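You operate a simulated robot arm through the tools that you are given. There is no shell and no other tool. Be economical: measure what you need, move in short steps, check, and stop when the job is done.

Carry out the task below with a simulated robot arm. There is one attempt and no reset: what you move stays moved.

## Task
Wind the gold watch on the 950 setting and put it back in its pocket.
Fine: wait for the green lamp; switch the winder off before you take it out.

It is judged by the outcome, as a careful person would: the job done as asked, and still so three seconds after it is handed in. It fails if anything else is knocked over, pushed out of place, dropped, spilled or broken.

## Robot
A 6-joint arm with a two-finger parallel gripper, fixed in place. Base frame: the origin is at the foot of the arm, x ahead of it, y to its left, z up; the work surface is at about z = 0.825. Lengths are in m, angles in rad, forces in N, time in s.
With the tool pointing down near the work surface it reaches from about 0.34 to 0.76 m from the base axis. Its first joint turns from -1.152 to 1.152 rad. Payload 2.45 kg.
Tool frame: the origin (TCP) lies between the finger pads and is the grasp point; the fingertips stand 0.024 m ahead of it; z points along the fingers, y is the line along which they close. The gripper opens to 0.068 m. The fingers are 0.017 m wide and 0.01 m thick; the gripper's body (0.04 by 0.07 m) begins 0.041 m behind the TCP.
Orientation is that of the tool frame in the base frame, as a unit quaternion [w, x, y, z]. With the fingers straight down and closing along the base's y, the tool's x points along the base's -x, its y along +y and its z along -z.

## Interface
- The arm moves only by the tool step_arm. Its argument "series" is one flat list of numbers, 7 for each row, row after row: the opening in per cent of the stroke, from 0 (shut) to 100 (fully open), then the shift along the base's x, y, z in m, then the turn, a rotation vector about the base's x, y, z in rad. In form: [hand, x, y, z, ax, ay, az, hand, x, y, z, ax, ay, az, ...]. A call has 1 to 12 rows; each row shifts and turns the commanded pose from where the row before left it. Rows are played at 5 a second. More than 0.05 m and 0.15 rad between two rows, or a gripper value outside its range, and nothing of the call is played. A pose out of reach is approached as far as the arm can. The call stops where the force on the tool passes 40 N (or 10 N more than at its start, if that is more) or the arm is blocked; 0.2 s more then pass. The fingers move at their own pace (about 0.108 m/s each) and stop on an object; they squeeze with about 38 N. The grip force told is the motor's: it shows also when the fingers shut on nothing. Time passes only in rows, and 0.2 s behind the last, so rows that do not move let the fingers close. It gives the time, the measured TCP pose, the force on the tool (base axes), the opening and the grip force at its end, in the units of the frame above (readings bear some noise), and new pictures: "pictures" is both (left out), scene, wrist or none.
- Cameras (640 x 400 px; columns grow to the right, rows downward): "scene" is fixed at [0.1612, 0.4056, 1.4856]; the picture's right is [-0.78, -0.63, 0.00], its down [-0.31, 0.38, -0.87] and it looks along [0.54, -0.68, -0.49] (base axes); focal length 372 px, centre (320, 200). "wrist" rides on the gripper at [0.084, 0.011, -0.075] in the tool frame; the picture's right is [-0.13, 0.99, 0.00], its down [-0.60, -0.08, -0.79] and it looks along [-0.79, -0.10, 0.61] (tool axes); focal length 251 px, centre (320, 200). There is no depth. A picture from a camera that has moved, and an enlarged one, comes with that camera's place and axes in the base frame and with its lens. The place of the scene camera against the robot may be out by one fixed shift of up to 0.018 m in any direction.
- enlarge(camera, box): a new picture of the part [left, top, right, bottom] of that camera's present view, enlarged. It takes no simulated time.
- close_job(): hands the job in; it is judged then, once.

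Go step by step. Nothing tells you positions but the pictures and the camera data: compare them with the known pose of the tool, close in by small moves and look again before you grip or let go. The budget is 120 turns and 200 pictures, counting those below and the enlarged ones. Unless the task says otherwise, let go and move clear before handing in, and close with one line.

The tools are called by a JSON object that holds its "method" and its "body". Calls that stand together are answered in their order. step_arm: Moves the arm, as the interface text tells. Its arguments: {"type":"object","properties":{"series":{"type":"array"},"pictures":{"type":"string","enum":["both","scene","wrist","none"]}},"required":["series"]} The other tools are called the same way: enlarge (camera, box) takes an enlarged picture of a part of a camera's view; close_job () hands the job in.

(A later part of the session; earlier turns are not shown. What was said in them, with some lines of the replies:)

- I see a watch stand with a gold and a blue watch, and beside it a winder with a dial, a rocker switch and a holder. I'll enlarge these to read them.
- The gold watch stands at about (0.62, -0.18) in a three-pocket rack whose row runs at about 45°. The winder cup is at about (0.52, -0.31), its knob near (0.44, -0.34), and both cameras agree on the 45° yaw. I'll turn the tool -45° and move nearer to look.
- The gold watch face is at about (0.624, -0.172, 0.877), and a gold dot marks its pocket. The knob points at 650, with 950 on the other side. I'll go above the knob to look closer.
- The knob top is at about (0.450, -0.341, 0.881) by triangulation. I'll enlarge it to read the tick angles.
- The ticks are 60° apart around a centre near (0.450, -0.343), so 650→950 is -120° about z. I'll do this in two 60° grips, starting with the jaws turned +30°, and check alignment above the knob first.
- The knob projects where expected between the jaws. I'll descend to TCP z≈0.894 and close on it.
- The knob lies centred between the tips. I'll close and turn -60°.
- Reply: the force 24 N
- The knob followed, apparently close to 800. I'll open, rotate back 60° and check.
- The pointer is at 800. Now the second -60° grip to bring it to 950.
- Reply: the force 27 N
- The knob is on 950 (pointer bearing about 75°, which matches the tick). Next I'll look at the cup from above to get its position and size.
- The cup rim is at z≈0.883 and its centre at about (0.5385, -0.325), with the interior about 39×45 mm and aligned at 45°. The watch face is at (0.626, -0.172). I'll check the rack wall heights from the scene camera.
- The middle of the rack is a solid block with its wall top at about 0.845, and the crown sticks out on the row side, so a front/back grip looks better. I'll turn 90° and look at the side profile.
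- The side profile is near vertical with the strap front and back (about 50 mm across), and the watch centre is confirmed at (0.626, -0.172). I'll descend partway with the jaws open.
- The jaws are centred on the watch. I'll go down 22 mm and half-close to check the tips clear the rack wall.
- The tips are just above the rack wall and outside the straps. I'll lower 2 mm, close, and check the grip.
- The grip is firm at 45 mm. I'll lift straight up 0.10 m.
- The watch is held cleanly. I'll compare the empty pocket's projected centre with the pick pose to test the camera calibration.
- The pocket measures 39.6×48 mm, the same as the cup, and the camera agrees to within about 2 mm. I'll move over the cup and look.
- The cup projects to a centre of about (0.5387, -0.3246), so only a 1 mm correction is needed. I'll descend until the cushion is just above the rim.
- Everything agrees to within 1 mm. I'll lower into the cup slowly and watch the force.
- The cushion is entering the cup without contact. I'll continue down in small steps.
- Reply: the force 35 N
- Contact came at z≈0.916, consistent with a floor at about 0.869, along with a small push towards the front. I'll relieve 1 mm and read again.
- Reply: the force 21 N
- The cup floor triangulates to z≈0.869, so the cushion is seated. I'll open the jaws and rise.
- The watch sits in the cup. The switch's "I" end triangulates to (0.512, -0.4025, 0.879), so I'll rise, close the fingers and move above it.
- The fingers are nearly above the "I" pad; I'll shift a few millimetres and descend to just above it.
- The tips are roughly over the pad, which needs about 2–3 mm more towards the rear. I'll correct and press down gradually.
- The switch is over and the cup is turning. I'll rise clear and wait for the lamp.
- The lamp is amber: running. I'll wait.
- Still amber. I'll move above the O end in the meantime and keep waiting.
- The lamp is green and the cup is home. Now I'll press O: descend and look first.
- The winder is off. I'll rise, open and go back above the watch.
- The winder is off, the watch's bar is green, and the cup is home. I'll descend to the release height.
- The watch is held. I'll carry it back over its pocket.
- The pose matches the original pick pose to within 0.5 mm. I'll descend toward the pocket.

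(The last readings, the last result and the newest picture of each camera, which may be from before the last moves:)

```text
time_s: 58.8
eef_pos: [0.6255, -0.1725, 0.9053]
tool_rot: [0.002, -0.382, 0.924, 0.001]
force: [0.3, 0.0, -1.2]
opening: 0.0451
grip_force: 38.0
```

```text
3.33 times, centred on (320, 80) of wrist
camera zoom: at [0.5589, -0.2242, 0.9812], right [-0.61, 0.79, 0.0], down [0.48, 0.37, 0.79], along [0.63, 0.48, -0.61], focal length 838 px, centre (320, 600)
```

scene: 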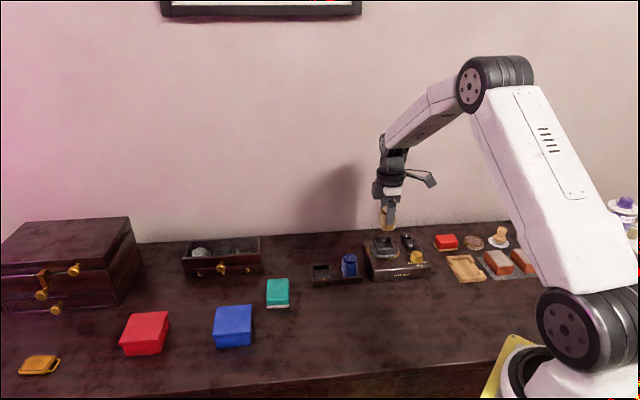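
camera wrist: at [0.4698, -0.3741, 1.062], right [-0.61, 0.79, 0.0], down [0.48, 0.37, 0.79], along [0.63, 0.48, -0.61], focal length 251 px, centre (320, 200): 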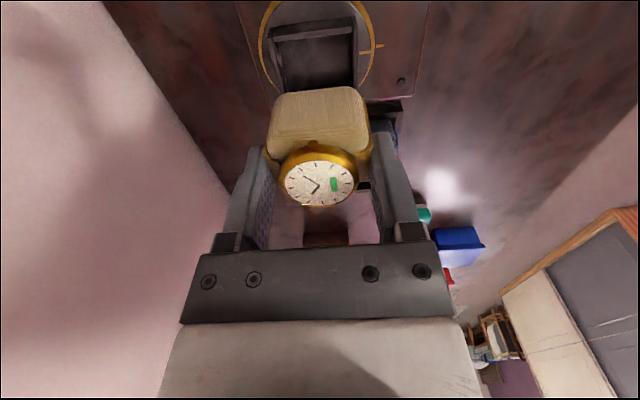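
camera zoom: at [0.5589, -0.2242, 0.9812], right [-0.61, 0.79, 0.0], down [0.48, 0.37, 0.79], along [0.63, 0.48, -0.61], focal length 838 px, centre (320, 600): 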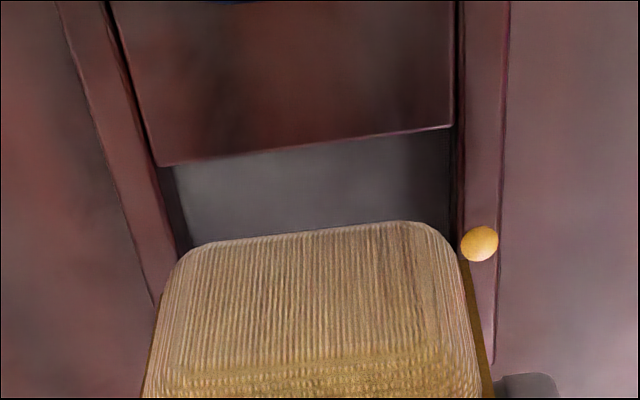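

{"method": "step_arm", "body": {"series": [0, 0, 0, -0.006, 0, 0, 0, 0, 0, 0, -0.005, 0, 0, 0, 0, 0, 0, -0.004, 0, 0, 0, 0, 0, 0, 0, 0, 0, 0], "pictures": "none"}}

{"method": "enlarge", "body": {"camera": "scene", "box": [304, 235, 376, 290]}}

{"method": "enlarge", "body": {"camera": "wrist", "box": [240, 40, 400, 160]}}

```text
time_s: 59.8
eef_pos: [0.6264, -0.174, 0.8915]
tool_rot: [0.001, -0.382, 0.924, 0.001]
force: [0.1, -0.2, -0.8]
opening: 0.0454
grip_force: 37.3
```

```text
7.27 times, centred on (340, 262) of scene
camera zoom: at [0.1613, 0.4056, 1.4856], right [-0.78, -0.63, 0.0], down [-0.31, 0.38, -0.87], along [0.54, -0.68, -0.49], focal length 2705 px, centre (174, -254)
```

zoom: 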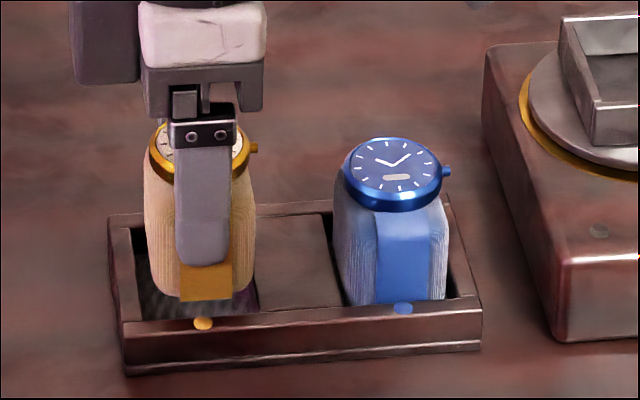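

```text
3.33 times, centred on (320, 100) of wrist
camera zoom: at [0.5588, -0.2245, 0.9661], right [-0.61, 0.79, 0.0], down [0.48, 0.37, 0.79], along [0.63, 0.48, -0.61], focal length 838 px, centre (320, 533)
```

zoom: 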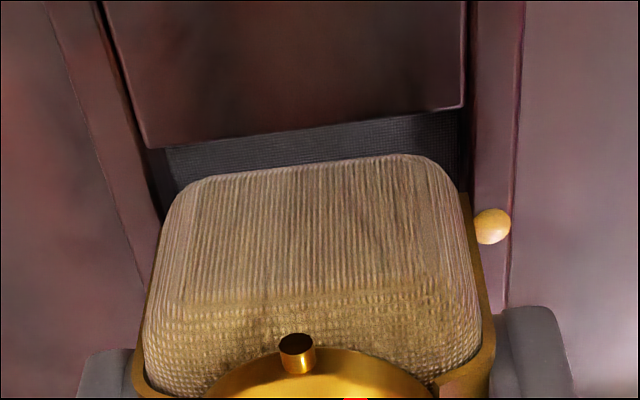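

{"method": "step_arm", "body": {"series": [0, 0, 0.0005, -0.004, 0, 0, 0, 0, 0, 0, -0.004, 0, 0, 0, 0, 0, 0, -0.003, 0, 0, 0, 0, 0, 0, -0.002, 0, 0, 0, 0, 0, 0, 0, 0, 0, 0], "pictures": "none"}}

{"method": "enlarge", "body": {"camera": "scene", "box": [304, 245, 368, 285]}}

```text
time_s: 61.0
eef_pos: [0.6269, -0.1726, 0.8767]
tool_rot: [0.0, -0.382, 0.924, 0.0]
force: [0.0, 0.0, -1.2]
opening: 0.0454
grip_force: 37.8
```

```text
10.00 times, centred on (336, 265) of scene
camera zoom: at [0.1612, 0.4056, 1.4856], right [-0.78, -0.63, 0.0], down [-0.31, 0.38, -0.87], along [0.54, -0.68, -0.49], focal length 3719 px, centre (160, -450)
```

zoom: 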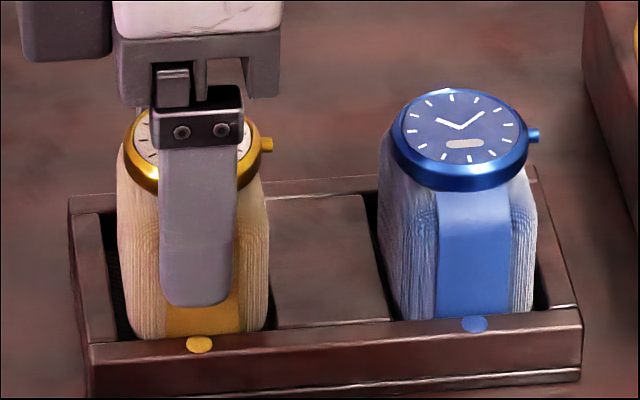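

The watch is nearly down, sitting about 1 mm nearer the block than before. I'll nudge +row and lower the last millimetres.

{"method": "step_arm", "body": {"series": [0, 0.0006, 0.0006, -0.0015, 0, 0, 0, 0, 0, 0, -0.001, 0, 0, 0, 0, 0, 0, -0.001, 0, 0, 0], "pictures": "none"}}

{"method": "enlarge", "body": {"camera": "scene", "box": [304, 245, 368, 285]}}

```text
time_s: 61.8
eef_pos: [0.6269, -0.1722, 0.8743]
tool_rot: [0.001, -0.382, 0.924, 0.0]
force: [-0.5, 0.1, -0.1]
opening: 0.0452
grip_force: 38.0
```

```text
10.00 times, centred on (336, 265) of scene
camera zoom: at [0.1612, 0.4056, 1.4856], right [-0.78, -0.63, 0.0], down [-0.31, 0.38, -0.87], along [0.54, -0.68, -0.49], focal length 3719 px, centre (160, -450)
```

zoom: 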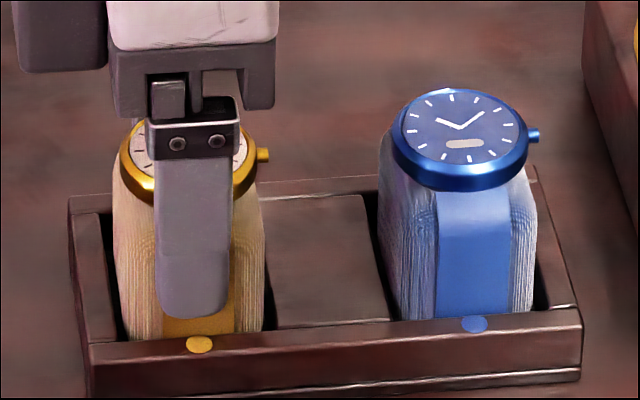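

The picture now matches the original seating. I'll release and rise.

{"method": "step_arm", "body": {"series": [60, 0, 0, 0, 0, 0, 0, 92, 0, 0, 0, 0, 0, 0, 92, 0, 0, 0, 0, 0, 0, 92, 0, 0, 0.015, 0, 0, 0, 92, 0, 0, 0.03, 0, 0, 0, 92, 0, 0, 0.045, 0, 0, 0, 92, -0.03, 0.02, 0.03, 0, 0, 0, 92, -0.03, 0.02, 0, 0, 0, 0, 92, 0, 0, 0, 0, 0, 0], "pictures": "both"}}

{"method": "enlarge", "body": {"camera": "scene", "box": [304, 225, 436, 295]}}

{"method": "enlarge", "body": {"camera": "scene", "box": [304, 245, 368, 285]}}

```text
time_s: 63.8
eef_pos: [0.5669, -0.1314, 0.9947]
tool_rot: [0.001, -0.382, 0.924, 0.001]
force: [0.1, -0.1, 0.0]
opening: 0.0626
grip_force: 0.2
camera wrist: at [0.4991, -0.184, 1.0695], right [-0.61, 0.79, 0.0], down [0.48, 0.37, 0.79], along [0.63, 0.48, -0.61], focal length 251 px, centre (320, 200)
```

scene: 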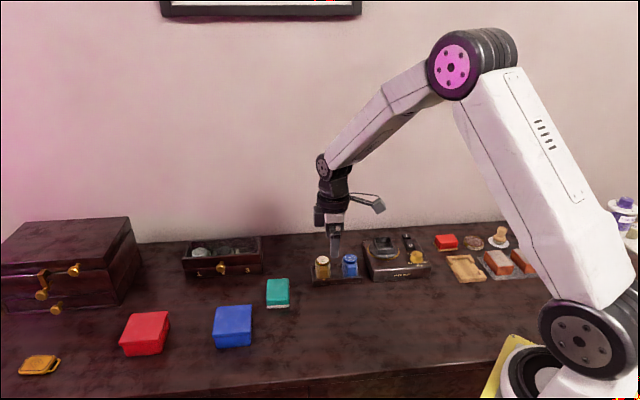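
wrist: 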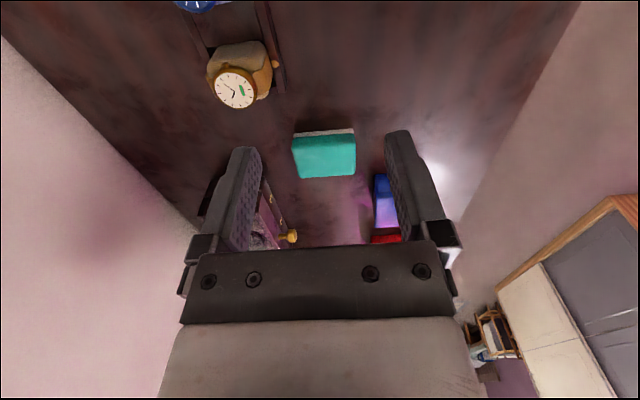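

```text
4.85 times, centred on (370, 260) of scene
camera zoom: at [0.1612, 0.4056, 1.4856], right [-0.78, -0.63, 0.0], down [-0.31, 0.38, -0.87], along [0.54, -0.68, -0.49], focal length 1803 px, centre (78, -91)
```

zoom: 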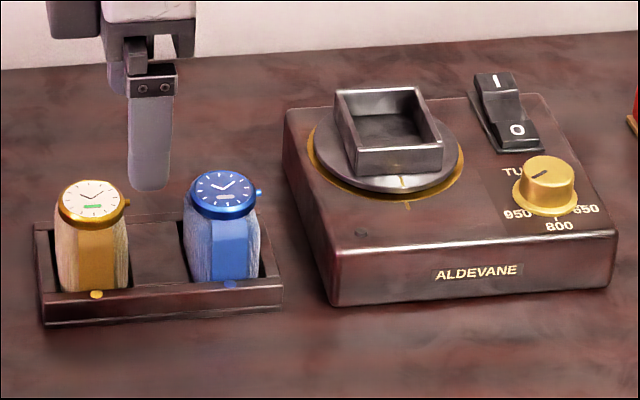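

```text
10.00 times, centred on (336, 265) of scene
camera zoom: at [0.1612, 0.4056, 1.4856], right [-0.78, -0.63, 0.0], down [-0.31, 0.38, -0.87], along [0.54, -0.68, -0.49], focal length 3719 px, centre (160, -450)
```

zoom: 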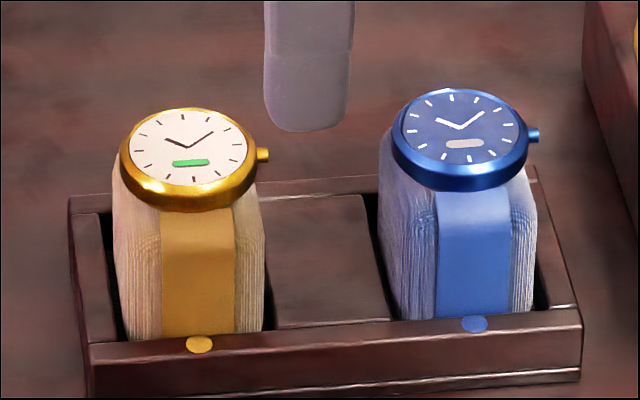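

The gold watch is wound (green bar) and seated upright in its gold-dotted pocket. The winder is off with its knob on 950, and the arm is clear, so I'm handing in.

{"method": "close_job", "body": {}}

```text
The job is handed in.
```

The gold watch was wound on the 950 setting until the green lamp came on. I switched the winder off before taking the watch out, and it is back in its own pocket.
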